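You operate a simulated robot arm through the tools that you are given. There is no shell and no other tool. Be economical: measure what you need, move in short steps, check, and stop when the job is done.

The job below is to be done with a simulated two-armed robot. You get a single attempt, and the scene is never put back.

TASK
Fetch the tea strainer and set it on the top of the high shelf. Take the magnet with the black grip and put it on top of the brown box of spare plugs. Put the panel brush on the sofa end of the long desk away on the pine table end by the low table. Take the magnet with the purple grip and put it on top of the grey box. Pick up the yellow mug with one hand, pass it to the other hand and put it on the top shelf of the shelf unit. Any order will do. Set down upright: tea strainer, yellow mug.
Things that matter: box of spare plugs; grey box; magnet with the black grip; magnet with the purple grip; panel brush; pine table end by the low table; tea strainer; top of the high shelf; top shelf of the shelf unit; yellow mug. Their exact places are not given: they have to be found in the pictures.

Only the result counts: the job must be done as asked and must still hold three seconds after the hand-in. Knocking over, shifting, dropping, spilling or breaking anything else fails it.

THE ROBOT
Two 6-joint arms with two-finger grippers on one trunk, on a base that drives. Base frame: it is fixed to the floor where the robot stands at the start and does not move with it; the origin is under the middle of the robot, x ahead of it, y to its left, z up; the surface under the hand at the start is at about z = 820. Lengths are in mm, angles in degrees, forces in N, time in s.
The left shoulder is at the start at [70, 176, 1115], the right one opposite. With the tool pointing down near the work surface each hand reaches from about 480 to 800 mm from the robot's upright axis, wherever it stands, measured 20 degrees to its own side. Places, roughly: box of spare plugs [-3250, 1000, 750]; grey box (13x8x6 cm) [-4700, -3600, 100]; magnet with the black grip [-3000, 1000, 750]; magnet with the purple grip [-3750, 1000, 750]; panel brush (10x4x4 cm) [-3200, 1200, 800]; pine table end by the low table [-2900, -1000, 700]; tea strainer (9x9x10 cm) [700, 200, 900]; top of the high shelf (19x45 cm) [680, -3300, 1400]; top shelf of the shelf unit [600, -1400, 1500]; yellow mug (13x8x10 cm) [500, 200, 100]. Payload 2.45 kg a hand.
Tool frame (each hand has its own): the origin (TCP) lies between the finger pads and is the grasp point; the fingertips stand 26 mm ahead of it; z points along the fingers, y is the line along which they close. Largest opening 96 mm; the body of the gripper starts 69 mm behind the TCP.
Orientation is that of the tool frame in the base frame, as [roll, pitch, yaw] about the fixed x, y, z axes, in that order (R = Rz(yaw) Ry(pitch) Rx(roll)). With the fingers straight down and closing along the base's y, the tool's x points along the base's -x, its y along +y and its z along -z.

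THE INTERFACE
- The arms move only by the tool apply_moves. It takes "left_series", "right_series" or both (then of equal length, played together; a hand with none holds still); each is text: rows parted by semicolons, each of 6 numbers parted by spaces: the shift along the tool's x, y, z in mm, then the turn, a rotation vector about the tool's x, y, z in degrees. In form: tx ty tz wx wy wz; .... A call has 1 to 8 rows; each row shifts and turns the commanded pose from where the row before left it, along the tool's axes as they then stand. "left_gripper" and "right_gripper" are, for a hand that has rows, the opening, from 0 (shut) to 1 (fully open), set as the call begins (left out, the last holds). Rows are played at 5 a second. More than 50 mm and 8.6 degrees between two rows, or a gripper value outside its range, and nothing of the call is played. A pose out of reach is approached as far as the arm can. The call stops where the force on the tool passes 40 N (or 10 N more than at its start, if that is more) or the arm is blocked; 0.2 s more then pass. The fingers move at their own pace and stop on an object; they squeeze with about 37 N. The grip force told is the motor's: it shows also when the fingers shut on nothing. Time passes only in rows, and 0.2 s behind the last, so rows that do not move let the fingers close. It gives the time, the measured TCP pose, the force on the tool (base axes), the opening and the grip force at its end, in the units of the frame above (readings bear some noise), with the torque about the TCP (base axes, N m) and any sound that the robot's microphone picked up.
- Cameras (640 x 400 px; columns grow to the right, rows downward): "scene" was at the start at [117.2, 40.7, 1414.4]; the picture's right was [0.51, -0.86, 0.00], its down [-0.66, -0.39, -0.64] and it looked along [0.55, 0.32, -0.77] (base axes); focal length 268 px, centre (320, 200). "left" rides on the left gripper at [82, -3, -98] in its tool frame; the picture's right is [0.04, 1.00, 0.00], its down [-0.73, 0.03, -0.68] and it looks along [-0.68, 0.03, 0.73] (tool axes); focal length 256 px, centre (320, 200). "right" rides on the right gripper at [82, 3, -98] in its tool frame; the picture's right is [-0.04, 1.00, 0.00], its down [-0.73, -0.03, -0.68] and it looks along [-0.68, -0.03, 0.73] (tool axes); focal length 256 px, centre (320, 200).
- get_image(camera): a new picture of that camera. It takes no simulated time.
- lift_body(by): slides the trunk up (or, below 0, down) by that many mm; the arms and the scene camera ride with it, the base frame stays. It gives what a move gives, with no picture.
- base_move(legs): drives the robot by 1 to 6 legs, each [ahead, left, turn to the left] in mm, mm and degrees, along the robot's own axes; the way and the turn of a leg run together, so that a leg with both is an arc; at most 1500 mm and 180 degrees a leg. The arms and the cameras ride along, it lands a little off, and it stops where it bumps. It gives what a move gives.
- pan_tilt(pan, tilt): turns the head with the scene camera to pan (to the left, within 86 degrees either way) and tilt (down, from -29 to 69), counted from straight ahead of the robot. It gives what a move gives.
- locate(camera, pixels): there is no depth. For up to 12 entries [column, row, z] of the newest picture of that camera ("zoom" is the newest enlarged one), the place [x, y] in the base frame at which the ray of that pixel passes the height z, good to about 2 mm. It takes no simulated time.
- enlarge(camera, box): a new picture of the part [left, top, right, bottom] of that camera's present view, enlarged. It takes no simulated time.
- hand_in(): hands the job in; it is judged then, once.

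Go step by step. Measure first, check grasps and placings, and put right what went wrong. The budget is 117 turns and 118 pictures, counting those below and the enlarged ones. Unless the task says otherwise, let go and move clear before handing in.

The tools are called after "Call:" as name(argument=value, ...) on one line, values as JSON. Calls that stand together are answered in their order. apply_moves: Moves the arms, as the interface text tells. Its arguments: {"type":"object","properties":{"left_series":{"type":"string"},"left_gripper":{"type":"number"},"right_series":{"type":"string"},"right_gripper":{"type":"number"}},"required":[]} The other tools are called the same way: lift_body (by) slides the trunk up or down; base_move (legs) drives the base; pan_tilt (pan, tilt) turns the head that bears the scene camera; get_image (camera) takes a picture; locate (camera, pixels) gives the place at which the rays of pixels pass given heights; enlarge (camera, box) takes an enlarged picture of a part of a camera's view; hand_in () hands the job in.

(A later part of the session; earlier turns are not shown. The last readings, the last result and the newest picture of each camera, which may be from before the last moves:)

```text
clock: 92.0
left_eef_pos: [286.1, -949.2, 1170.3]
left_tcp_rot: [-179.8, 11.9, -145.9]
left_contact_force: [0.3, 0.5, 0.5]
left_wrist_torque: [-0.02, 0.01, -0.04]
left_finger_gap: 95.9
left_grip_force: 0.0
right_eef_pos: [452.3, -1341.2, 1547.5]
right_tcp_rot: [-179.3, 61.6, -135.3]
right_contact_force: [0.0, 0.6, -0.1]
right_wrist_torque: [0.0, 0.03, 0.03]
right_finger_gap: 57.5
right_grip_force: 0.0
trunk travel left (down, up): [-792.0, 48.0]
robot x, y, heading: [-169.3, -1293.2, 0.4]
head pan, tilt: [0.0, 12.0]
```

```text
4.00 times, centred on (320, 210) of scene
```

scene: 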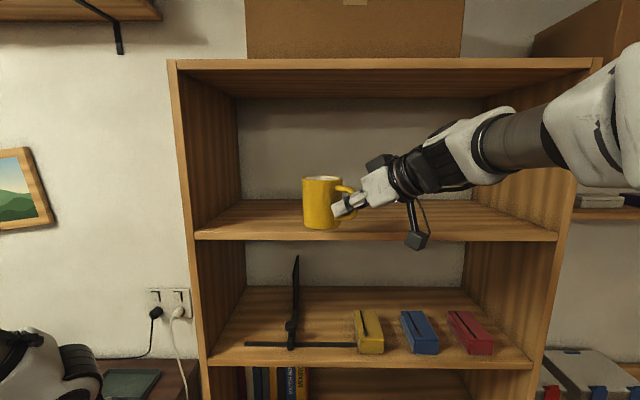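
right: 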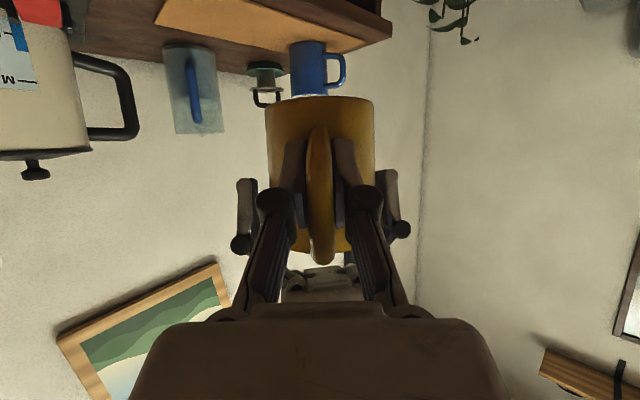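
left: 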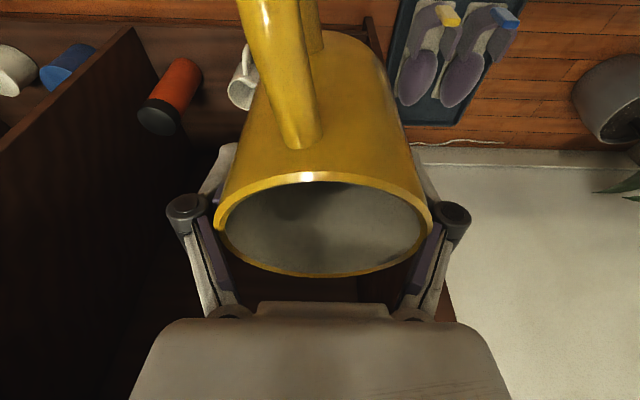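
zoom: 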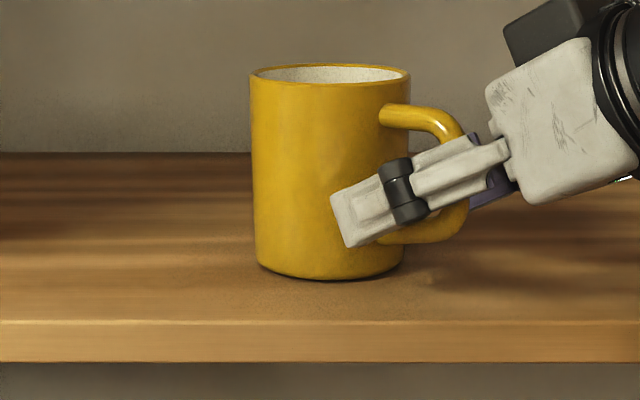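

Released and upright. Withdraw along the tool axis, then lower the arm from the shelf area.

Call:
apply_moves(right_series="0 0 -20 0 0 0; 0 0 -40 0 0 0; 0 0 -40 0 0 0; 0 0 -40 0 0 0")

Call:
get_image(camera="scene")

```text
clock: 93.0
left_eef_pos: [285.4, -949.3, 1171.4]
left_tcp_rot: [-179.7, 11.9, -145.7]
left_contact_force: [-0.4, 0.0, -0.2]
left_wrist_torque: [-0.02, -0.02, 0.04]
left_finger_gap: 96.0
left_grip_force: 0.1
right_eef_pos: [439.4, -1427.8, 1616.4]
right_tcp_rot: [-179.3, 61.6, -135.3]
right_contact_force: [0.4, -0.7, -0.6]
right_wrist_torque: [0.03, 0.02, 0.0]
right_finger_gap: 57.4
right_grip_force: 0.2
right hand out of reach, approached as far as the arm can: row 1, 2, 3, 4
trunk travel left (down, up): [-792.0, 48.0]
robot x, y, heading: [-170.7, -1294.6, 0.1]
head pan, tilt: [0.0, 12.0]
```

```text
59 pictures are left
```

scene: 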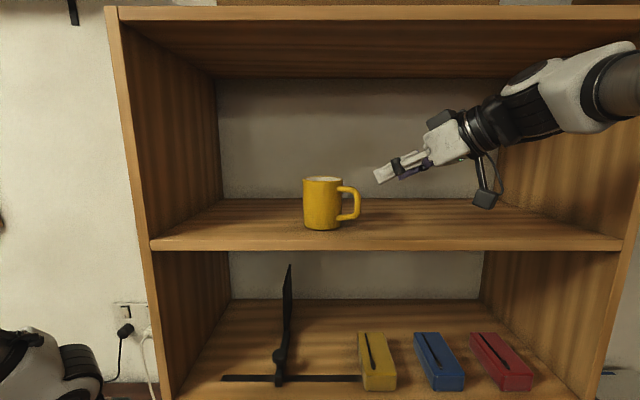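

The yellow mug is on the top shelf. Back away, tuck the right arm, and turn the left tool straight down with fingers closing along x for the strainer's bar.

Call:
base_move(legs=[[-160, 0, 0], [0, 1290, 0]])

Call:
apply_moves(left_series="0 0 0 0 6 0; 0 0 0 0 5.9 0; 0 0 0 0 0 -8; 0 0 0 0 0 -8; 0 0 0 0 0 -8; 0 0 0 0 0 -8; 0 0 0 0 0 -8; 0 0 0 0 0 -8", right_series="0 0 -15 0 8 0; 0 0 -15 0 8 0; 0 0 -15 0 8 0; 0 0 -15 0 8 0; 0 0 -15 0 8 0; 0 0 -15 0 8 0; 0 0 0 0 8 0; 0 0 30 0 5 0")

Call:
apply_moves(left_series="0 0 0 0 0 -7.8; 0 0 0 0 0 0; 0 0 0 0 0 0; 0 0 0 0 0 0; 0 0 0 0 0 0; 0 0 0 0 0 0", right_series="0 0 40 0 0 8; 0 0 40 0 0 8; 0 0 40 0 0 8; 0 0 40 0 0 8; 0 0 40 0 0 8; 0 0 30 0 0 5")

Call:
pan_tilt(pan=15, tilt=35)

Call:
get_image(camera="scene")

```text
clock: 100.6
left_eef_pos: [129.0, 343.5, 1170.6]
left_tcp_rot: [-179.7, 11.8, -146.2]
left_contact_force: [0.3, 0.6, 0.2]
left_wrist_torque: [-0.02, 0.04, 0.01]
left_finger_gap: 96.0
left_grip_force: 0.0
right_eef_pos: [280.2, -133.4, 1615.0]
right_tcp_rot: [-179.4, 61.5, -135.7]
right_contact_force: [-0.2, -0.1, 0.8]
right_wrist_torque: [0.03, 0.02, 0.0]
right_finger_gap: 57.6
right_grip_force: 0.1
trunk travel left (down, up): [-792.0, 48.0]
robot x, y, heading: [-327.8, 3.8, -0.4]
head pan, tilt: [0.0, 12.0]
```

```text
clock: 102.4
left_eef_pos: [130.7, 345.4, 1169.6]
left_tcp_rot: [-180.0, -0.4, -98.1]
left_contact_force: [0.3, -0.2, -0.3]
left_wrist_torque: [0.0, 0.03, 0.02]
left_finger_gap: 96.1
left_grip_force: 0.1
right_eef_pos: [197.5, -177.4, 1581.1]
right_tcp_rot: [-179.7, 0.4, -136.3]
right_contact_force: [0.2, -0.2, -0.8]
right_wrist_torque: [-0.04, 0.02, 0.03]
right_finger_gap: 57.6
right_grip_force: 0.0
right hand out of reach, approached as far as the arm can: row 5, 6, 7
trunk travel left (down, up): [-792.0, 48.0]
robot x, y, heading: [-334.9, 5.5, -0.2]
head pan, tilt: [0.0, 12.0]
```

```text
clock: 103.8
left_eef_pos: [128.5, 344.8, 1169.3]
left_tcp_rot: [-179.9, -0.4, -90.5]
left_contact_force: [-0.7, -0.4, -0.4]
left_wrist_torque: [0.03, -0.03, 0.01]
left_finger_gap: 95.9
left_grip_force: 0.1
right_eef_pos: [195.7, -173.8, 1349.7]
right_tcp_rot: [179.9, 0.6, 178.7]
right_contact_force: [-0.1, -0.2, -0.7]
right_wrist_torque: [-0.01, -0.01, -0.01]
right_finger_gap: 57.7
right_grip_force: 0.0
trunk travel left (down, up): [-792.0, 48.0]
robot x, y, heading: [-330.1, 6.9, -0.3]
head pan, tilt: [0.0, 12.0]
```

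```text
clock: 104.6
left_eef_pos: [127.7, 343.9, 1170.0]
left_tcp_rot: [-179.8, -0.3, -90.5]
left_contact_force: [0.1, 0.3, 0.1]
left_wrist_torque: [0.02, -0.01, -0.01]
left_finger_gap: 95.8
left_grip_force: 0.0
right_eef_pos: [195.0, -173.7, 1351.2]
right_tcp_rot: [179.9, 0.6, 178.8]
right_contact_force: [-0.1, -0.2, 1.3]
right_wrist_torque: [0.0, -0.02, 0.02]
right_finger_gap: 57.8
right_grip_force: 0.0
trunk travel left (down, up): [-792.0, 48.0]
robot x, y, heading: [-326.6, 6.9, -0.4]
head pan, tilt: [15.0, 35.0]
```

```text
58 pictures are left
```

scene: 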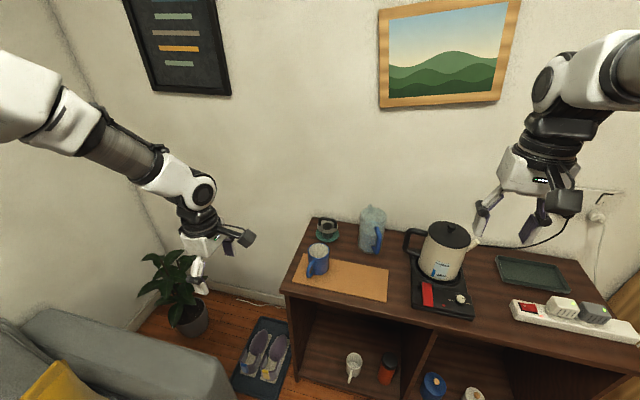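

Everything is in order; the strainer is at (327,229). Drive forward and bring the left hand above it.

Call:
base_move(legs=[[370, 0, 0.4]])

Call:
apply_moves(left_series="20 -28 10 0 0 0; 20 -28 10 0 0 0; 20 -28 15 0 0 0; 20 -28 15 0 0 0; 20 -28 15 0 0 0; 20 -28 15 0 0 0; 0 0 30 0 0 0; 0 0 30 0 0 0")

Call:
get_image(camera="left")

Call:
enlarge(camera="scene", box=[160, 200, 480, 400])

```text
clock: 107.0
left_eef_pos: [494.7, 348.5, 1171.4]
left_tcp_rot: [-179.8, -0.2, -89.9]
left_contact_force: [-0.2, -0.4, 0.4]
left_wrist_torque: [0.03, 0.0, 0.02]
left_finger_gap: 96.0
left_grip_force: 0.1
right_eef_pos: [567.3, -168.8, 1352.4]
right_tcp_rot: [179.8, 0.7, 179.2]
right_contact_force: [0.2, -0.3, 0.5]
right_wrist_torque: [-0.07, -0.03, -0.01]
right_finger_gap: 57.8
right_grip_force: 0.2
trunk travel left (down, up): [-792.0, 48.0]
robot x, y, heading: [37.5, 2.7, 0.2]
head pan, tilt: [15.0, 35.0]
```

```text
clock: 108.8
left_eef_pos: [666.3, 227.1, 1028.4]
left_tcp_rot: [-179.9, -0.3, -90.0]
left_contact_force: [0.7, -0.6, 0.3]
left_wrist_torque: [0.04, 0.06, 0.0]
left_finger_gap: 96.0
left_grip_force: 0.1
right_eef_pos: [569.1, -169.0, 1349.8]
right_tcp_rot: [179.9, 0.6, 179.1]
right_contact_force: [0.2, 0.2, -0.2]
right_wrist_torque: [0.0, 0.05, 0.01]
right_finger_gap: 57.8
right_grip_force: 0.1
trunk travel left (down, up): [-792.0, 48.0]
robot x, y, heading: [42.9, 3.6, 0.1]
head pan, tilt: [15.0, 35.0]
```

```text
57 pictures are left
```

left: 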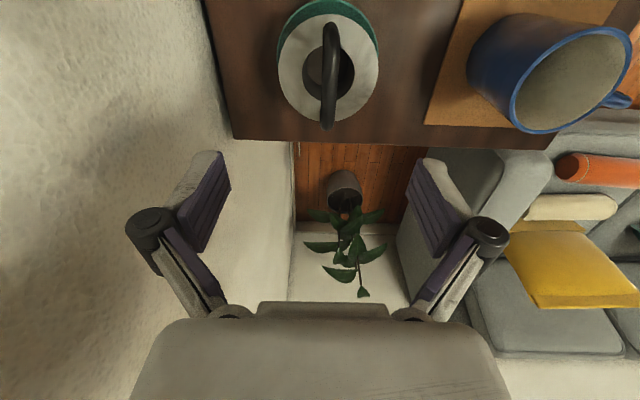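

```text
2.00 times, centred on (320, 300) of scene
```

zoom: 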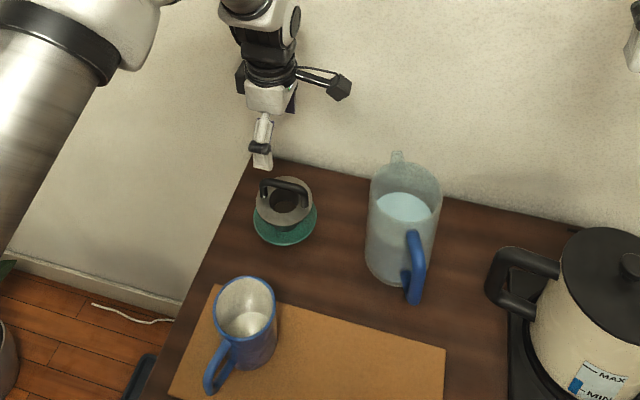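

The bar runs along columns 328–332, rows 25–125 in the left view. Locate it.

Call:
locate(camera="left", pixels=[[333, 28, 905], [327, 122, 905], [333, 28, 915], [327, 122, 915], [328, 62, 870], [328, 62, 880], [280, 60, 870], [378, 60, 870], [330, 75, 905]])

```text
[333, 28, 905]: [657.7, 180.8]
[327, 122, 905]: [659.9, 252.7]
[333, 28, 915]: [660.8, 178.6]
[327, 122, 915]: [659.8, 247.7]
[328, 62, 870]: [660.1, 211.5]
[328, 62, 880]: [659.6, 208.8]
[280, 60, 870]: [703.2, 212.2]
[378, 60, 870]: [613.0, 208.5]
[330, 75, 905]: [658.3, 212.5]
```

Bar ≈(659.5, 213, ~917). Move over it and descend to z≈950 first.

Call:
apply_moves(left_series="14 6.8 0 0 0 0; 0 0 40 0 0 0; 0 0 38 0 0 0; 0 0 0 0 0 0")

Call:
get_image(camera="left")

Call:
enlarge(camera="scene", box=[240, 230, 400, 340])

```text
clock: 109.8
left_eef_pos: [657.6, 211.1, 953.4]
left_tcp_rot: [-179.9, -0.4, -90.1]
left_contact_force: [-0.4, -0.5, 0.4]
left_wrist_torque: [-0.01, 0.0, 0.0]
left_finger_gap: 95.9
left_grip_force: 0.1
right_eef_pos: [568.5, -170.4, 1350.8]
right_tcp_rot: [179.7, 0.7, 179.1]
right_contact_force: [-0.2, 0.7, 0.1]
right_wrist_torque: [0.04, -0.02, -0.02]
right_finger_gap: 57.9
right_grip_force: 0.0
trunk travel left (down, up): [-792.0, 48.0]
robot x, y, heading: [39.3, 12.4, 0.1]
head pan, tilt: [15.0, 35.0]
```

```text
55 pictures are left
```

left: 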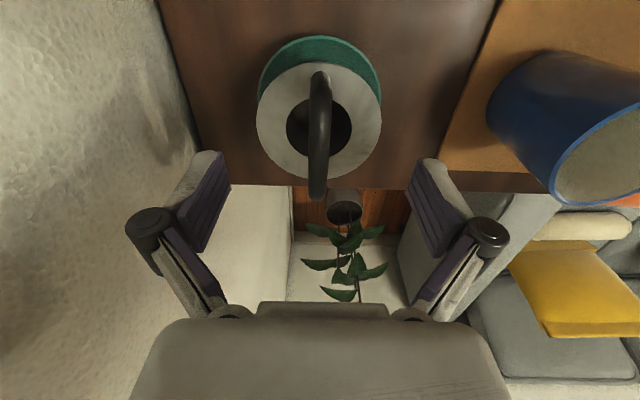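

```text
3.64 times, centred on (320, 285) of scene
```

zoom: 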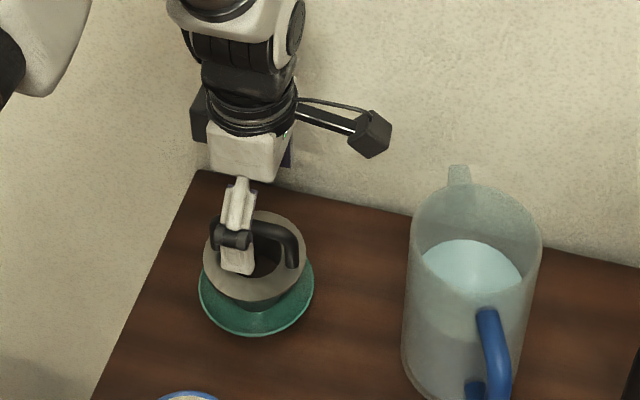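

Call:
locate(camera="left", pixels=[[322, 78, 910], [317, 192, 910], [322, 78, 920], [317, 192, 920], [257, 110, 870], [381, 110, 870], [319, 62, 870], [319, 179, 870]])

```text
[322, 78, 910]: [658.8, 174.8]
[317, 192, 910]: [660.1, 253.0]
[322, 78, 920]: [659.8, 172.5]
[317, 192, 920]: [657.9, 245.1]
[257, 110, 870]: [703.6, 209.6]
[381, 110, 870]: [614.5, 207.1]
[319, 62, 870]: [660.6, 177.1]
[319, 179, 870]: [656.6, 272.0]
```

Centred in x. Descend to z≈910 and check.

Call:
apply_moves(left_series="-4 -1 20 0 0 0; 0 0 21 0 0 0; 0 0 0 0 0 0")

Call:
get_image(camera="left")

Call:
enlarge(camera="scene", box=[265, 250, 345, 315])

```text
clock: 110.6
left_eef_pos: [656.2, 219.3, 911.2]
left_tcp_rot: [-179.9, -0.3, -90.1]
left_contact_force: [1.0, -0.3, 0.2]
left_wrist_torque: [-0.02, 0.01, -0.01]
left_finger_gap: 96.0
left_grip_force: 0.0
right_eef_pos: [567.8, -169.8, 1351.7]
right_tcp_rot: [179.7, 0.5, 179.2]
right_contact_force: [0.4, 0.0, 0.5]
right_wrist_torque: [0.02, -0.06, 0.0]
right_finger_gap: 57.8
right_grip_force: 0.0
trunk travel left (down, up): [-792.0, 48.0]
robot x, y, heading: [43.4, 5.2, -0.2]
head pan, tilt: [15.0, 35.0]
```

```text
53 pictures are left
```

left: 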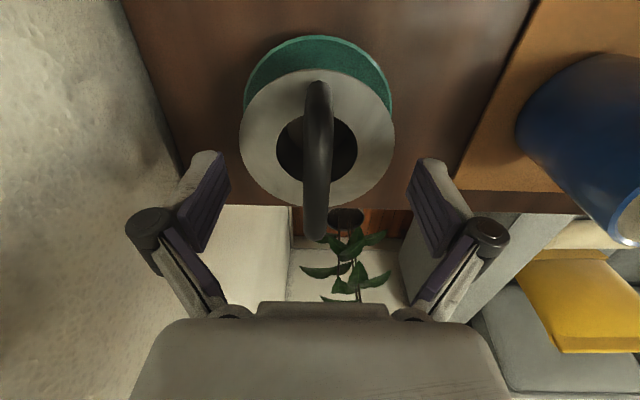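

```text
6.15 times, centred on (305, 282) of scene
```

zoom: 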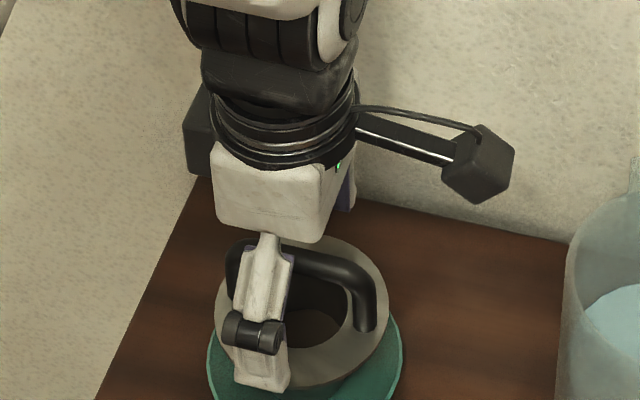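

The bar actually lies ~20 mm above the TCP (nearer the palm). Raise 17, shift 8 toward −y, and close.

Call:
apply_moves(left_series="8 0 -17 0 0 0; 0 0 0 0 0 0")

Call:
apply_moves(left_series="0 0 0 0 0 0; 0 0 0 0 0 0; 0 0 0 0 0 0; 0 0 0 0 0 0", left_gripper=0)

Call:
get_image(camera="left")

```text
clock: 111.2
left_eef_pos: [657.2, 212.1, 928.2]
left_tcp_rot: [-179.9, -0.3, -90.0]
left_contact_force: [0.0, 0.2, -0.1]
left_wrist_torque: [0.02, -0.01, 0.01]
left_finger_gap: 96.0
left_grip_force: 0.0
right_eef_pos: [569.6, -169.1, 1349.9]
right_tcp_rot: [179.8, 0.7, 179.2]
right_contact_force: [0.7, 0.1, -0.3]
right_wrist_torque: [0.02, -0.01, -0.02]
right_finger_gap: 57.7
right_grip_force: 0.1
trunk travel left (down, up): [-792.0, 48.0]
robot x, y, heading: [42.6, 5.4, 0.3]
head pan, tilt: [15.0, 35.0]
```

```text
clock: 112.2
left_eef_pos: [656.9, 212.2, 929.3]
left_tcp_rot: [-179.8, -0.3, -90.0]
left_contact_force: [-0.1, 0.0, 5.5]
left_wrist_torque: [-0.06, -0.02, 0.02]
left_finger_gap: 11.2
left_grip_force: 37.0
right_eef_pos: [566.9, -169.4, 1350.8]
right_tcp_rot: [179.7, 0.6, 179.1]
right_contact_force: [0.1, 0.1, 0.0]
right_wrist_torque: [0.03, 0.01, 0.03]
right_finger_gap: 57.4
right_grip_force: 0.1
trunk travel left (down, up): [-792.0, 48.0]
robot x, y, heading: [43.1, 6.3, 0.5]
head pan, tilt: [15.0, 35.0]
```

```text
51 pictures are left
```

left: 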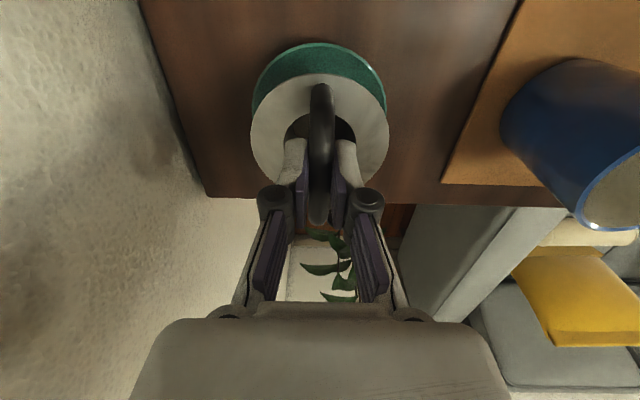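

Bar gripped (11 mm). Lift 40 mm and check what comes up.

Call:
apply_moves(left_series="0 0 -15 0 0 0; 0 0 -25 0 0 0; 0 0 -30 0 0 0; 0 0 0 0 0 0")

Call:
enlarge(camera="scene", box=[220, 200, 420, 340])

```text
clock: 113.2
left_eef_pos: [658.9, 212.1, 999.2]
left_tcp_rot: [-179.8, -0.2, -90.0]
left_contact_force: [-0.1, 1.6, 0.0]
left_wrist_torque: [0.01, -0.01, 0.01]
left_finger_gap: 11.2
left_grip_force: 37.6
right_eef_pos: [568.9, -168.4, 1350.3]
right_tcp_rot: [179.9, 0.6, 179.2]
right_contact_force: [-0.2, -0.3, 0.0]
right_wrist_torque: [-0.01, 0.01, -0.02]
right_finger_gap: 57.7
right_grip_force: 0.1
trunk travel left (down, up): [-792.0, 48.0]
robot x, y, heading: [43.1, 6.6, 0.4]
head pan, tilt: [15.0, 35.0]
```

```text
2.86 times, centred on (320, 270) of scene
```

zoom: 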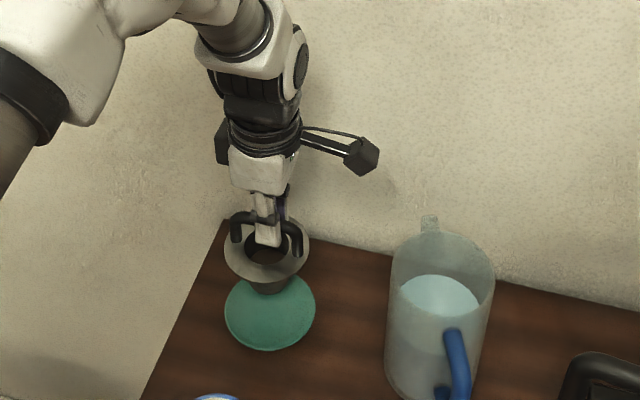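

The strainer came free, saucer stays. Back off, raise the left hand above 1500, and drive toward the high shelf.

Call:
lift_body(by=45)

Call:
base_move(legs=[[-370, 0, -0.4]])

Call:
apply_moves(left_series="0 0 -45 0 0 0; 0 0 -48 0 0 0; 0 0 -48 0 0 0; 0 0 -48 0 0 0; 0 0 -48 0 0 0; 0 0 -48 0 0 0; 0 0 -48 0 0 0; 0 0 -48 0 0 0")

Call:
apply_moves(left_series="0 0 -48 0 0 0; 0 0 -48 0 0 0; 0 0 -30 0 0 0; 0 0 0 0 0 0")

Call:
base_move(legs=[[20, -1300, 0], [0, -1000, 0]])

Call:
pan_tilt(pan=-30, tilt=20)

Call:
get_image(camera="scene")

```text
clock: 114.1
left_eef_pos: [660.0, 211.1, 1044.1]
left_tcp_rot: [-179.9, -0.3, -90.1]
left_contact_force: [-0.2, 0.3, -0.8]
left_wrist_torque: [-0.01, -0.01, 0.0]
left_finger_gap: 11.2
left_grip_force: 36.7
right_eef_pos: [569.8, -168.7, 1395.9]
right_tcp_rot: [179.9, 0.6, 179.3]
right_contact_force: [0.0, 1.1, -0.6]
right_wrist_torque: [-0.01, 0.03, 0.04]
right_finger_gap: 57.7
right_grip_force: 0.0
trunk travel left (down, up): [-837.0, 3.0]
robot x, y, heading: [41.4, 5.1, 0.2]
head pan, tilt: [15.0, 35.0]
```

```text
clock: 116.4
left_eef_pos: [291.0, 207.4, 1043.1]
left_tcp_rot: [-180.0, -0.2, -90.3]
left_contact_force: [0.9, -0.5, -0.5]
left_wrist_torque: [0.0, 0.0, -0.01]
left_finger_gap: 11.1
left_grip_force: 37.1
right_eef_pos: [200.5, -173.0, 1394.0]
right_tcp_rot: [179.9, 0.5, 178.9]
right_contact_force: [-0.9, 0.2, 0.5]
right_wrist_torque: [0.0, 0.0, 0.02]
right_finger_gap: 57.6
right_grip_force: 0.0
trunk travel left (down, up): [-837.0, 3.0]
robot x, y, heading: [-328.7, 4.0, 0.1]
head pan, tilt: [15.0, 35.0]
```

```text
clock: 118.2
left_eef_pos: [289.0, 205.8, 1428.8]
left_tcp_rot: [-179.8, -0.3, -90.3]
left_contact_force: [-0.1, -0.6, -0.3]
left_wrist_torque: [0.0, -0.04, 0.01]
left_finger_gap: 11.0
left_grip_force: 37.0
right_eef_pos: [196.5, -172.3, 1396.5]
right_tcp_rot: [179.8, 0.6, 178.9]
right_contact_force: [-0.7, -0.8, 0.0]
right_wrist_torque: [-0.02, -0.02, -0.02]
right_finger_gap: 57.8
right_grip_force: 0.1
trunk travel left (down, up): [-837.0, 3.0]
robot x, y, heading: [-329.3, 4.5, -0.2]
head pan, tilt: [15.0, 35.0]
```

```text
clock: 119.2
left_eef_pos: [290.7, 210.8, 1551.4]
left_tcp_rot: [180.0, -0.3, -90.3]
left_contact_force: [0.6, -0.8, -0.1]
left_wrist_torque: [-0.01, 0.0, 0.02]
left_finger_gap: 11.0
left_grip_force: 36.5
right_eef_pos: [197.4, -172.0, 1395.6]
right_tcp_rot: [179.8, 0.7, 179.0]
right_contact_force: [-0.3, 0.1, 0.4]
right_wrist_torque: [-0.01, 0.01, -0.01]
right_finger_gap: 57.5
right_grip_force: 0.0
trunk travel left (down, up): [-837.0, 3.0]
robot x, y, heading: [-327.8, 2.3, -0.2]
head pan, tilt: [15.0, 35.0]
```

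```text
clock: 130.5
left_eef_pos: [296.9, -2064.9, 1551.0]
left_tcp_rot: [-179.9, -0.3, -90.2]
left_contact_force: [-0.3, 0.3, -1.9]
left_wrist_torque: [-0.04, 0.01, 0.01]
left_finger_gap: 11.1
left_grip_force: 36.8
right_eef_pos: [205.6, -2448.8, 1397.0]
right_tcp_rot: [179.9, 0.6, 179.0]
right_contact_force: [0.2, -0.1, 0.2]
right_wrist_torque: [-0.03, -0.02, -0.02]
right_finger_gap: 57.5
right_grip_force: 0.1
trunk travel left (down, up): [-837.0, 3.0]
robot x, y, heading: [-317.3, -2274.5, 0.2]
head pan, tilt: [15.0, 35.0]
```

```text
clock: 131.6
left_eef_pos: [296.6, -2066.5, 1550.5]
left_tcp_rot: [-179.9, -0.3, -90.2]
left_contact_force: [-0.6, -0.1, -0.1]
left_wrist_torque: [0.01, 0.0, -0.02]
left_finger_gap: 11.3
left_grip_force: 37.2
right_eef_pos: [204.9, -2448.8, 1396.1]
right_tcp_rot: [180.0, 0.6, 179.0]
right_contact_force: [-1.2, 0.2, -0.6]
right_wrist_torque: [0.01, -0.03, -0.04]
right_finger_gap: 57.6
right_grip_force: 0.0
trunk travel left (down, up): [-837.0, 3.0]
robot x, y, heading: [-321.4, -2273.1, 0.0]
head pan, tilt: [-30.0, 20.0]
```

```text
49 pictures are left
```

scene: 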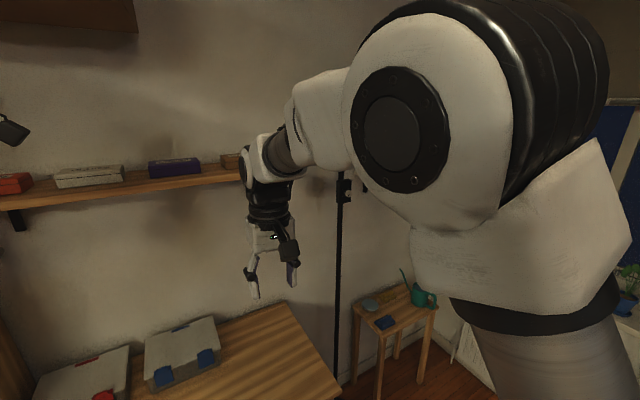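

Another wall shelf with boxes lies left; the high shelf should be further right. Drive 600 more and look straight ahead.

Call:
base_move(legs=[[0, -600, 0]])

Call:
pan_tilt(pan=-8, tilt=15)

Call:
get_image(camera="scene")

```text
clock: 135.1
left_eef_pos: [298.4, -2685.3, 1551.5]
left_tcp_rot: [-179.8, -0.4, -90.2]
left_contact_force: [0.5, 0.2, -1.1]
left_wrist_torque: [-0.03, 0.03, 0.01]
left_finger_gap: 10.9
left_grip_force: 37.4
right_eef_pos: [205.6, -3068.4, 1396.8]
right_tcp_rot: [-180.0, 0.5, 179.0]
right_contact_force: [0.0, 0.5, -0.3]
right_wrist_torque: [-0.03, -0.02, -0.01]
right_finger_gap: 57.7
right_grip_force: 0.1
trunk travel left (down, up): [-837.0, 3.0]
robot x, y, heading: [-321.0, -2891.2, -0.1]
head pan, tilt: [-30.0, 20.0]
```

```text
clock: 135.9
left_eef_pos: [297.6, -2686.3, 1550.5]
left_tcp_rot: [180.0, -0.3, -90.2]
left_contact_force: [0.2, -0.3, -0.4]
left_wrist_torque: [0.01, -0.02, 0.01]
left_finger_gap: 10.9
left_grip_force: 36.7
right_eef_pos: [206.0, -3069.7, 1396.5]
right_tcp_rot: [179.8, 0.6, 178.9]
right_contact_force: [-0.4, -1.2, -0.3]
right_wrist_torque: [0.04, -0.02, -0.01]
right_finger_gap: 57.6
right_grip_force: 0.0
trunk travel left (down, up): [-837.0, 3.0]
robot x, y, heading: [-320.4, -2894.4, -0.2]
head pan, tilt: [-8.0, 15.0]
```

```text
48 pictures are left
```

scene: 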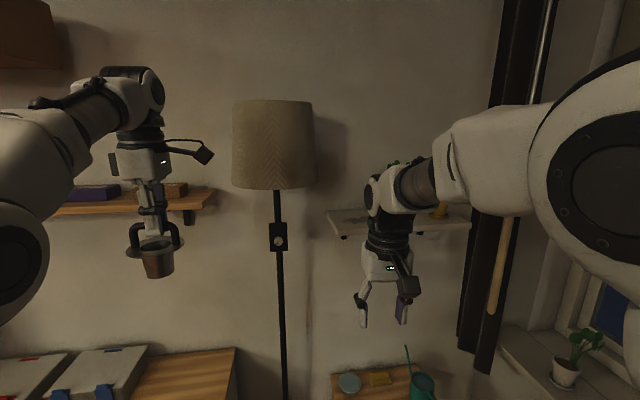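

The high shelf is the pale one at (325–470, 210–225), hidden partly by the right arm. Lower and retract the right hand, then look.

Call:
apply_moves(right_series="10 5 45 0 0 0; 10 5 45 0 0 0; 10 5 45 0 0 0; 10 5 45 0 0 0; 10 5 45 0 0 0; 10 5 45 0 0 0; 10 5 45 0 0 0; 0 0 45 0 0 0")

Call:
enlarge(camera="scene", box=[220, 80, 540, 280])

```text
clock: 137.7
left_eef_pos: [298.8, -2685.2, 1549.2]
left_tcp_rot: [-179.9, -0.4, -90.2]
left_contact_force: [0.2, 0.0, -0.6]
left_wrist_torque: [-0.03, 0.02, 0.01]
left_finger_gap: 11.2
left_grip_force: 37.4
right_eef_pos: [144.5, -3039.4, 1034.5]
right_tcp_rot: [179.2, 0.6, 178.0]
right_contact_force: [0.9, -0.6, 0.7]
right_wrist_torque: [-0.01, 0.03, 0.02]
right_finger_gap: 57.3
right_grip_force: 0.0
right hand out of reach, approached as far as the arm can: row 7
trunk travel left (down, up): [-837.0, 3.0]
robot x, y, heading: [-322.0, -2891.8, 0.1]
head pan, tilt: [-8.0, 15.0]
```

```text
2.00 times, centred on (380, 180) of scene
```

zoom: 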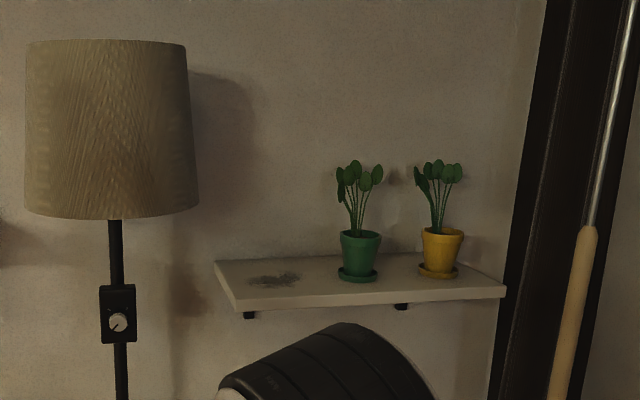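

The left third of the shelf (zoom ≈(275,280)) is free, between its left end and the green pot. Measure it.

Call:
locate(camera="zoom", pixels=[[235, 301, 1400], [235, 301, 1380], [235, 301, 1420], [505, 288, 1400], [215, 262, 1400], [337, 276, 1400], [275, 280, 1400], [235, 301, 1440], [215, 262, 1440], [337, 276, 1440], [275, 280, 1440], [505, 288, 1440]])

```text
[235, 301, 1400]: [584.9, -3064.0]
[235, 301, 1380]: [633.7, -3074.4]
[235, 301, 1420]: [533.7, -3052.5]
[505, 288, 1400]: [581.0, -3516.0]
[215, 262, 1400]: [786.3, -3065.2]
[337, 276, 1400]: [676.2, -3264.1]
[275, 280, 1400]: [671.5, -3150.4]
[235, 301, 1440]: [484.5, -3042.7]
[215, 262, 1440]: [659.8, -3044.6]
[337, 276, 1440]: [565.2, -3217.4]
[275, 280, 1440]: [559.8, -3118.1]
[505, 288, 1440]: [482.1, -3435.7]
```

Shelf top z≈1400, x 585–786, free y −3064…−3264; target (672,−3135). Lamp pole ≈(650,−2874), shade edge ≈−3010. Check the right side: sill plant and stool positions.

Call:
get_image(camera="scene")

Call:
locate(camera="scene", pixels=[[565, 388, 850], [565, 388, 950], [500, 325, 900], [590, 398, 900], [390, 395, 700], [335, 375, 700], [405, 345, 800]])

```text
46 pictures are left
```

scene: 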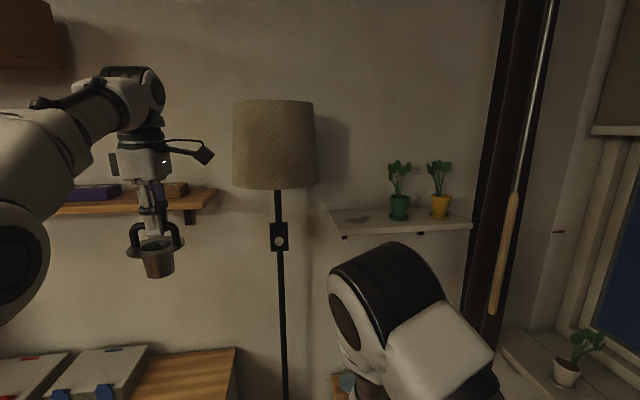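

```text
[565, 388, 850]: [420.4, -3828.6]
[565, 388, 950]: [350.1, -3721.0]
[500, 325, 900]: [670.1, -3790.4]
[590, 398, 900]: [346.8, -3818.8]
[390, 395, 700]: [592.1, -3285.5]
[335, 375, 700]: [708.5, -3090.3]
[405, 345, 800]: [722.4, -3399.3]
```

Right side is clear (sill beyond y −3700). Drive to y≈−3255, shift the left hand 87 mm to the right, then advance most of the way.

Call:
base_move(legs=[[0, -360, 0]])

Call:
apply_moves(left_series="30 0 0 0 0 0; 30 0 0 0 0 0; 27 0 0 0 0 0; 0 0 0 0 0 0")

Call:
base_move(legs=[[200, 0, 0]])

Call:
pan_tilt(pan=5, tilt=15)

Call:
get_image(camera="scene")

```text
clock: 140.3
left_eef_pos: [323.2, -3092.2, 1550.7]
left_tcp_rot: [-179.9, -0.3, -98.2]
left_contact_force: [0.4, -0.5, -0.6]
left_wrist_torque: [0.03, 0.0, 0.01]
left_finger_gap: 11.4
left_grip_force: 36.1
right_eef_pos: [119.2, -3421.2, 1033.5]
right_tcp_rot: [179.0, 0.3, 169.7]
right_contact_force: [-0.2, -0.7, -0.3]
right_wrist_torque: [0.03, -0.05, -0.03]
right_finger_gap: 57.9
right_grip_force: 0.0
trunk travel left (down, up): [-837.0, 3.0]
robot x, y, heading: [-316.9, -3209.9, -7.8]
head pan, tilt: [-8.0, 15.0]
stopped in leg 1: the robot was blocked; the commanded pose is now the measured one
```

```text
clock: 141.3
left_eef_pos: [306.1, -3176.2, 1547.3]
left_tcp_rot: [-179.8, -0.4, -98.3]
left_contact_force: [0.1, 0.6, -0.4]
left_wrist_torque: [-0.05, -0.02, -0.01]
left_finger_gap: 11.1
left_grip_force: 36.9
left hand out of reach, approached as far as the arm can: row 3
right_eef_pos: [119.4, -3419.8, 1034.3]
right_tcp_rot: [179.0, 0.5, 169.7]
right_contact_force: [0.2, 0.7, -0.3]
right_wrist_torque: [-0.01, -0.01, 0.01]
right_finger_gap: 57.7
right_grip_force: 0.1
trunk travel left (down, up): [-837.0, 3.0]
robot x, y, heading: [-321.1, -3210.9, -8.1]
head pan, tilt: [-8.0, 15.0]
```

```text
clock: 142.9
left_eef_pos: [494.4, -3198.0, 1550.1]
left_tcp_rot: [-179.6, -0.4, -98.0]
left_contact_force: [-0.3, -0.1, -0.3]
left_wrist_torque: [-0.02, -0.06, -0.01]
left_finger_gap: 11.0
left_grip_force: 36.8
right_eef_pos: [309.5, -3443.3, 1035.3]
right_tcp_rot: [179.1, 0.5, 170.0]
right_contact_force: [0.5, 0.1, 0.4]
right_wrist_torque: [0.0, 0.01, 0.04]
right_finger_gap: 57.6
right_grip_force: 0.1
trunk travel left (down, up): [-837.0, 3.0]
robot x, y, heading: [-129.9, -3239.6, -7.8]
head pan, tilt: [-8.0, 15.0]
```

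```text
clock: 143.6
left_eef_pos: [498.7, -3200.7, 1548.8]
left_tcp_rot: [-179.8, -0.4, -98.0]
left_contact_force: [0.9, 0.3, -1.3]
left_wrist_torque: [0.03, 0.0, 0.04]
left_finger_gap: 11.0
left_grip_force: 36.8
right_eef_pos: [312.4, -3446.5, 1033.0]
right_tcp_rot: [179.0, 0.2, 170.0]
right_contact_force: [-0.9, -1.0, 0.1]
right_wrist_torque: [0.0, -0.02, 0.01]
right_finger_gap: 57.7
right_grip_force: 0.0
trunk travel left (down, up): [-837.0, 3.0]
robot x, y, heading: [-123.8, -3237.3, -7.7]
head pan, tilt: [5.0, 15.0]
```

```text
45 pictures are left
```

scene: 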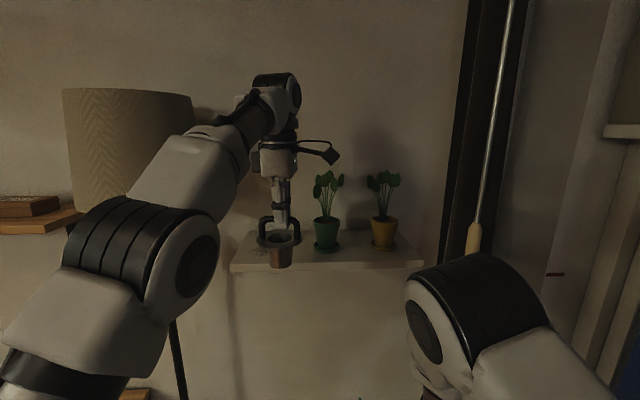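

The base bumped something at its rear right and turned −7.8°. I straighten, shift 18 right, and move in, then check.

Call:
base_move(legs=[[0, -18, 7.7], [130, 0, 0]])

Call:
get_image(camera="scene")

```text
clock: 145.5
left_eef_pos: [612.1, -3131.3, 1549.2]
left_tcp_rot: [-179.7, -0.4, -90.2]
left_contact_force: [-0.3, 0.3, -0.4]
left_wrist_torque: [-0.02, -0.02, 0.0]
left_finger_gap: 11.0
left_grip_force: 36.7
right_eef_pos: [462.1, -3401.0, 1035.1]
right_tcp_rot: [179.0, 0.6, 177.9]
right_contact_force: [0.3, 0.0, 0.3]
right_wrist_torque: [0.01, -0.05, -0.02]
right_finger_gap: 57.6
right_grip_force: 0.1
trunk travel left (down, up): [-837.0, 3.0]
robot x, y, heading: [4.8, -3254.1, -0.0]
head pan, tilt: [5.0, 15.0]
```

```text
44 pictures are left
```

scene: 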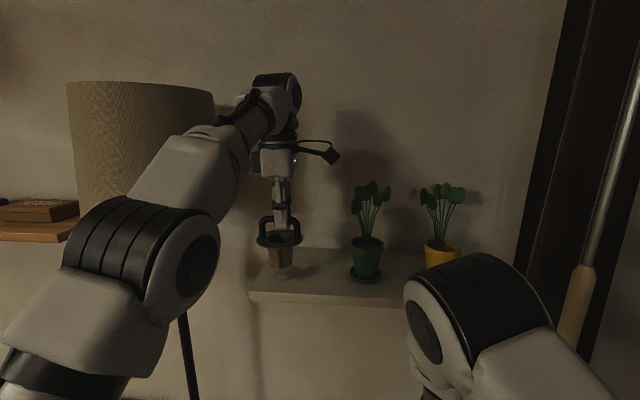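

Clear of the lamp and pots. Advance 60 more and lower 38.

Call:
base_move(legs=[[60, -3, 0]])

Call:
lift_body(by=-36)

Call:
enlarge(camera="scene", box=[210, 130, 410, 330])

```text
clock: 146.5
left_eef_pos: [663.8, -3134.7, 1553.2]
left_tcp_rot: [-179.3, -0.5, -90.1]
left_contact_force: [-1.9, 0.3, 0.0]
left_wrist_torque: [0.04, -0.12, 0.0]
left_finger_gap: 10.8
left_grip_force: 36.9
right_eef_pos: [515.6, -3402.9, 1038.1]
right_tcp_rot: [179.0, 0.6, 177.8]
right_contact_force: [-1.5, 0.1, -0.5]
right_wrist_torque: [0.01, -0.07, -0.04]
right_finger_gap: 57.8
right_grip_force: 0.1
trunk travel left (down, up): [-837.0, 3.0]
robot x, y, heading: [63.0, -3255.1, 0.2]
head pan, tilt: [5.0, 15.0]
```

```text
clock: 147.3
left_eef_pos: [676.1, -3135.0, 1512.9]
left_tcp_rot: [-179.7, -0.5, -90.2]
left_contact_force: [-0.6, 0.6, -0.8]
left_wrist_torque: [-0.03, 0.02, 0.04]
left_finger_gap: 11.0
left_grip_force: 37.2
right_eef_pos: [523.8, -3402.4, 998.0]
right_tcp_rot: [179.0, 0.4, 177.8]
right_contact_force: [0.0, 0.1, 0.4]
right_wrist_torque: [0.01, 0.06, -0.01]
right_finger_gap: 57.7
right_grip_force: 0.0
trunk travel left (down, up): [-801.0, 39.0]
robot x, y, heading: [58.4, -3259.1, 0.0]
head pan, tilt: [5.0, 15.0]
```

```text
2.00 times, centred on (310, 230) of scene
```

zoom: 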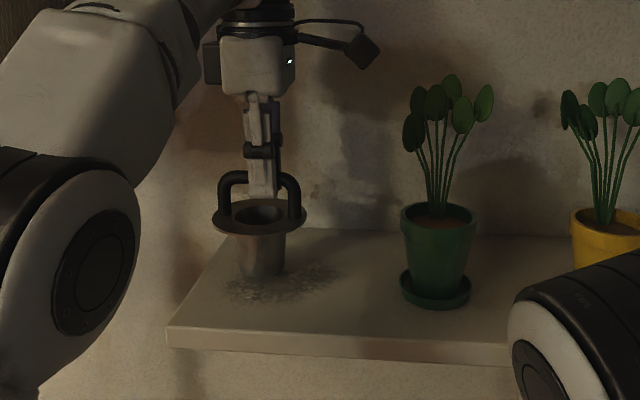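

The strainer is ~10 mm above the shelf. Lower with small arm steps until contact.

Call:
apply_moves(left_series="0 0 3 0 0 0; 0 0 3 0 0 0; 0 0 2 0 0 0; 0 0 0 0 0 0")

Call:
enlarge(camera="scene", box=[250, 200, 350, 290])

```text
clock: 148.3
left_eef_pos: [673.7, -3133.9, 1505.7]
left_tcp_rot: [-179.7, -0.5, -90.1]
left_contact_force: [1.0, 0.5, -0.8]
left_wrist_torque: [0.02, -0.01, 0.01]
left_finger_gap: 11.0
left_grip_force: 36.9
right_eef_pos: [522.3, -3402.7, 997.8]
right_tcp_rot: [179.0, 0.3, 177.9]
right_contact_force: [1.3, -0.4, -0.3]
right_wrist_torque: [0.01, -0.02, 0.04]
right_finger_gap: 57.6
right_grip_force: 0.1
trunk travel left (down, up): [-801.0, 39.0]
robot x, y, heading: [61.9, -3259.2, 0.3]
head pan, tilt: [5.0, 15.0]
```

```text
4.44 times, centred on (300, 245) of scene
```

zoom: 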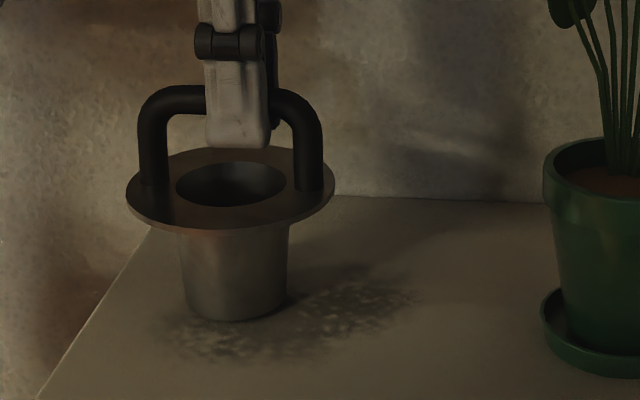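

Call:
locate(camera="zoom", pixels=[[237, 321, 1400], [237, 321, 1405], [237, 321, 1410]])

Call:
apply_moves(left_series="0 0 2 0 0 0; 0 0 2 0 0 0; 0 0 0 0 0 0")

```text
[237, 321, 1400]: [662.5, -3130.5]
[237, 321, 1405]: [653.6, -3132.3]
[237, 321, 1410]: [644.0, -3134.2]
```

```text
clock: 149.1
left_eef_pos: [674.8, -3135.6, 1502.6]
left_tcp_rot: [-179.8, -0.4, -90.0]
left_contact_force: [0.3, 1.1, 1.8]
left_wrist_torque: [0.05, 0.02, 0.0]
left_finger_gap: 11.1
left_grip_force: 36.9
right_eef_pos: [523.2, -3404.2, 997.9]
right_tcp_rot: [179.0, 0.3, 177.9]
right_contact_force: [-0.2, 0.4, -0.5]
right_wrist_torque: [-0.02, 0.01, -0.01]
right_finger_gap: 57.2
right_grip_force: 0.0
trunk travel left (down, up): [-801.0, 39.0]
robot x, y, heading: [62.5, -3254.0, 0.1]
head pan, tilt: [5.0, 15.0]
```

Slight upward force starts. Two more small steps.

Call:
apply_moves(left_series="0 0 1.5 0 0 0; 0 0 1.5 0 0 0; 0 0 0 0 0 0")

```text
clock: 149.9
left_eef_pos: [673.4, -3136.1, 1500.2]
left_tcp_rot: [-179.5, -0.3, -90.1]
left_contact_force: [5.0, 1.0, 26.8]
left_wrist_torque: [0.09, -0.09, -0.02]
left_finger_gap: 10.8
left_grip_force: 37.4
right_eef_pos: [522.4, -3404.5, 998.1]
right_tcp_rot: [178.9, 0.4, 177.9]
right_contact_force: [-0.1, 0.0, -0.2]
right_wrist_torque: [0.02, 0.0, -0.01]
right_finger_gap: 57.6
right_grip_force: 0.1
trunk travel left (down, up): [-801.0, 39.0]
robot x, y, heading: [62.7, -3260.2, 0.2]
head pan, tilt: [5.0, 15.0]
```

Firm contact (27 N). Ease 1.5 mm, open the left gripper, and go up.

Call:
apply_moves(left_series="0 0 -1.5 0 0 0; 0 0 0 0 0 0")

Call:
apply_moves(left_series="0 0 0 0 0 0; 0 0 0 0 0 0; 0 0 0 0 0 0", left_gripper=0.55)

Call:
enlarge(camera="scene", box=[230, 170, 390, 290])

```text
clock: 150.5
left_eef_pos: [672.0, -3135.7, 1500.7]
left_tcp_rot: [-179.6, -0.3, -90.1]
left_contact_force: [2.8, -1.5, 17.5]
left_wrist_torque: [-0.09, -0.01, 0.01]
left_finger_gap: 11.0
left_grip_force: 37.3
right_eef_pos: [522.7, -3404.7, 998.7]
right_tcp_rot: [178.9, 0.4, 177.9]
right_contact_force: [-0.4, -0.2, -0.5]
right_wrist_torque: [0.01, 0.0, -0.02]
right_finger_gap: 57.5
right_grip_force: 0.0
trunk travel left (down, up): [-801.0, 39.0]
robot x, y, heading: [61.4, -3253.1, 0.6]
head pan, tilt: [5.0, 15.0]
```

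```text
clock: 151.3
left_eef_pos: [676.0, -3135.6, 1499.6]
left_tcp_rot: [-179.7, -0.5, -90.2]
left_contact_force: [-0.1, -0.1, -0.4]
left_wrist_torque: [0.01, 0.0, 0.0]
left_finger_gap: 52.8
left_grip_force: 0.1
right_eef_pos: [523.5, -3402.3, 997.3]
right_tcp_rot: [179.0, 0.2, 178.0]
right_contact_force: [0.3, 0.1, 0.1]
right_wrist_torque: [-0.01, -0.01, 0.0]
right_finger_gap: 57.5
right_grip_force: 0.2
trunk travel left (down, up): [-801.0, 39.0]
robot x, y, heading: [60.8, -3258.3, 0.1]
head pan, tilt: [5.0, 15.0]
```

```text
3.33 times, centred on (310, 230) of scene
```

zoom: 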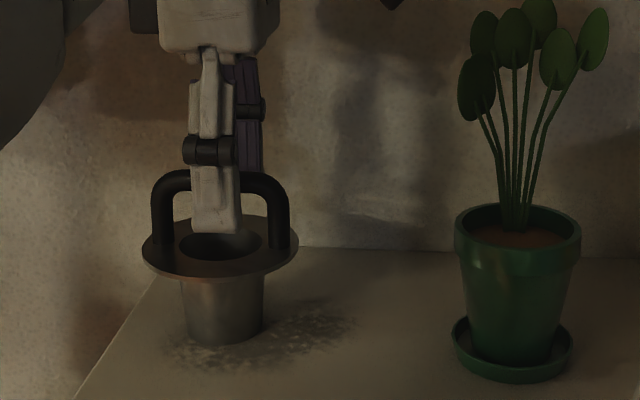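

Strainer stands upright. Raise clear and back off; then look at the floor area where the base bumped.

Call:
apply_moves(left_series="0 0 -25 0 0 0; 0 0 -30 0 0 0; 0 0 -30 0 0 0; 0 0 0 0 0 0")

Call:
base_move(legs=[[-370, 60, 0], [0, 500, 0]])

Call:
pan_tilt(pan=-86, tilt=25)

Call:
get_image(camera="scene")

```text
clock: 152.3
left_eef_pos: [643.0, -3127.7, 1548.8]
left_tcp_rot: [-179.7, -0.4, -90.1]
left_contact_force: [-0.2, 0.3, 0.2]
left_wrist_torque: [-0.01, -0.02, 0.02]
left_finger_gap: 52.9
left_grip_force: 0.0
left hand out of reach, approached as far as the arm can: row 1, 2, 3
right_eef_pos: [525.4, -3403.0, 998.3]
right_tcp_rot: [179.1, 0.4, 177.8]
right_contact_force: [0.5, 0.1, 0.1]
right_wrist_torque: [0.0, -0.02, 0.04]
right_finger_gap: 57.6
right_grip_force: 0.0
trunk travel left (down, up): [-801.0, 39.0]
robot x, y, heading: [61.5, -3257.1, 0.4]
head pan, tilt: [5.0, 15.0]
```

```text
clock: 157.1
left_eef_pos: [306.4, -2598.9, 1549.6]
left_tcp_rot: [-179.6, -0.2, -92.4]
left_contact_force: [0.4, -0.2, -0.1]
left_wrist_torque: [0.02, -0.01, -0.02]
left_finger_gap: 53.1
left_grip_force: 0.0
right_eef_pos: [177.0, -2867.5, 997.8]
right_tcp_rot: [178.9, 0.3, 175.4]
right_contact_force: [-0.4, -0.5, 0.0]
right_wrist_torque: [0.0, 0.02, 0.01]
right_finger_gap: 57.6
right_grip_force: 0.1
trunk travel left (down, up): [-801.0, 39.0]
robot x, y, heading: [-281.0, -2701.7, -2.2]
head pan, tilt: [5.0, 15.0]
```

```text
clock: 158.8
left_eef_pos: [306.4, -2595.2, 1548.5]
left_tcp_rot: [-179.6, -0.4, -92.4]
left_contact_force: [-0.1, -0.1, -0.2]
left_wrist_torque: [-0.03, 0.01, 0.0]
left_finger_gap: 52.8
left_grip_force: 0.1
right_eef_pos: [176.6, -2866.8, 998.0]
right_tcp_rot: [178.9, 0.3, 175.5]
right_contact_force: [-0.2, -0.8, -0.2]
right_wrist_torque: [-0.04, 0.01, 0.03]
right_finger_gap: 57.8
right_grip_force: 0.1
trunk travel left (down, up): [-801.0, 39.0]
robot x, y, heading: [-276.0, -2702.8, -2.0]
head pan, tilt: [-85.9, 25.0]
```

```text
40 pictures are left
```

scene: 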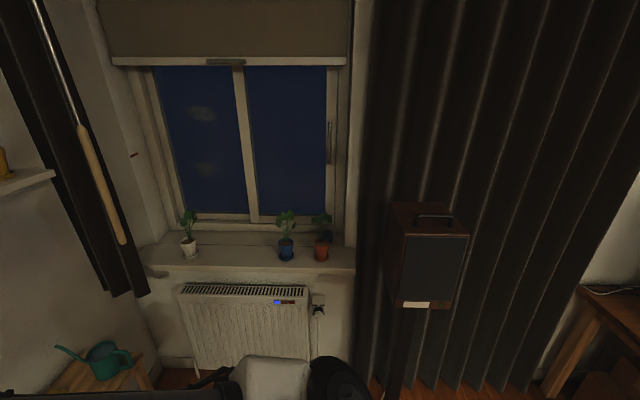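

The black object is a standing speaker; it still stands. The raise drifted in x, so I verify the strainer.

Call:
pan_tilt(pan=-25, tilt=12)

Call:
enlarge(camera="scene", box=[200, 100, 520, 300])

```text
clock: 160.1
left_eef_pos: [306.0, -2595.3, 1549.3]
left_tcp_rot: [-179.6, -0.4, -92.4]
left_contact_force: [1.3, 0.1, 1.6]
left_wrist_torque: [0.02, 0.02, -0.02]
left_finger_gap: 52.7
left_grip_force: 0.0
right_eef_pos: [176.8, -2865.5, 997.0]
right_tcp_rot: [179.0, 0.3, 175.5]
right_contact_force: [0.0, 0.3, -0.1]
right_wrist_torque: [-0.01, 0.03, -0.01]
right_finger_gap: 57.5
right_grip_force: 0.0
trunk travel left (down, up): [-801.0, 39.0]
robot x, y, heading: [-279.6, -2701.1, -2.1]
head pan, tilt: [-25.0, 12.0]
```

```text
2.00 times, centred on (360, 200) of scene
```

zoom: 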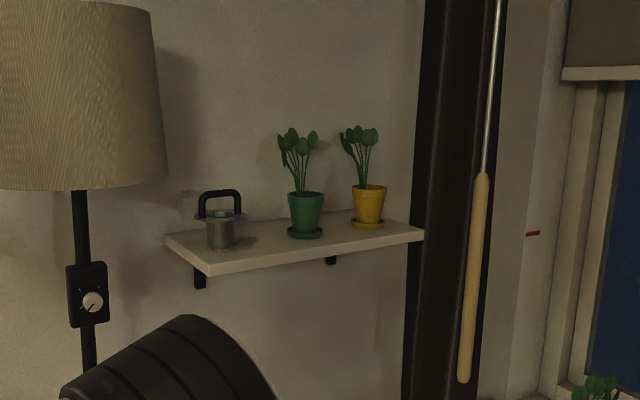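

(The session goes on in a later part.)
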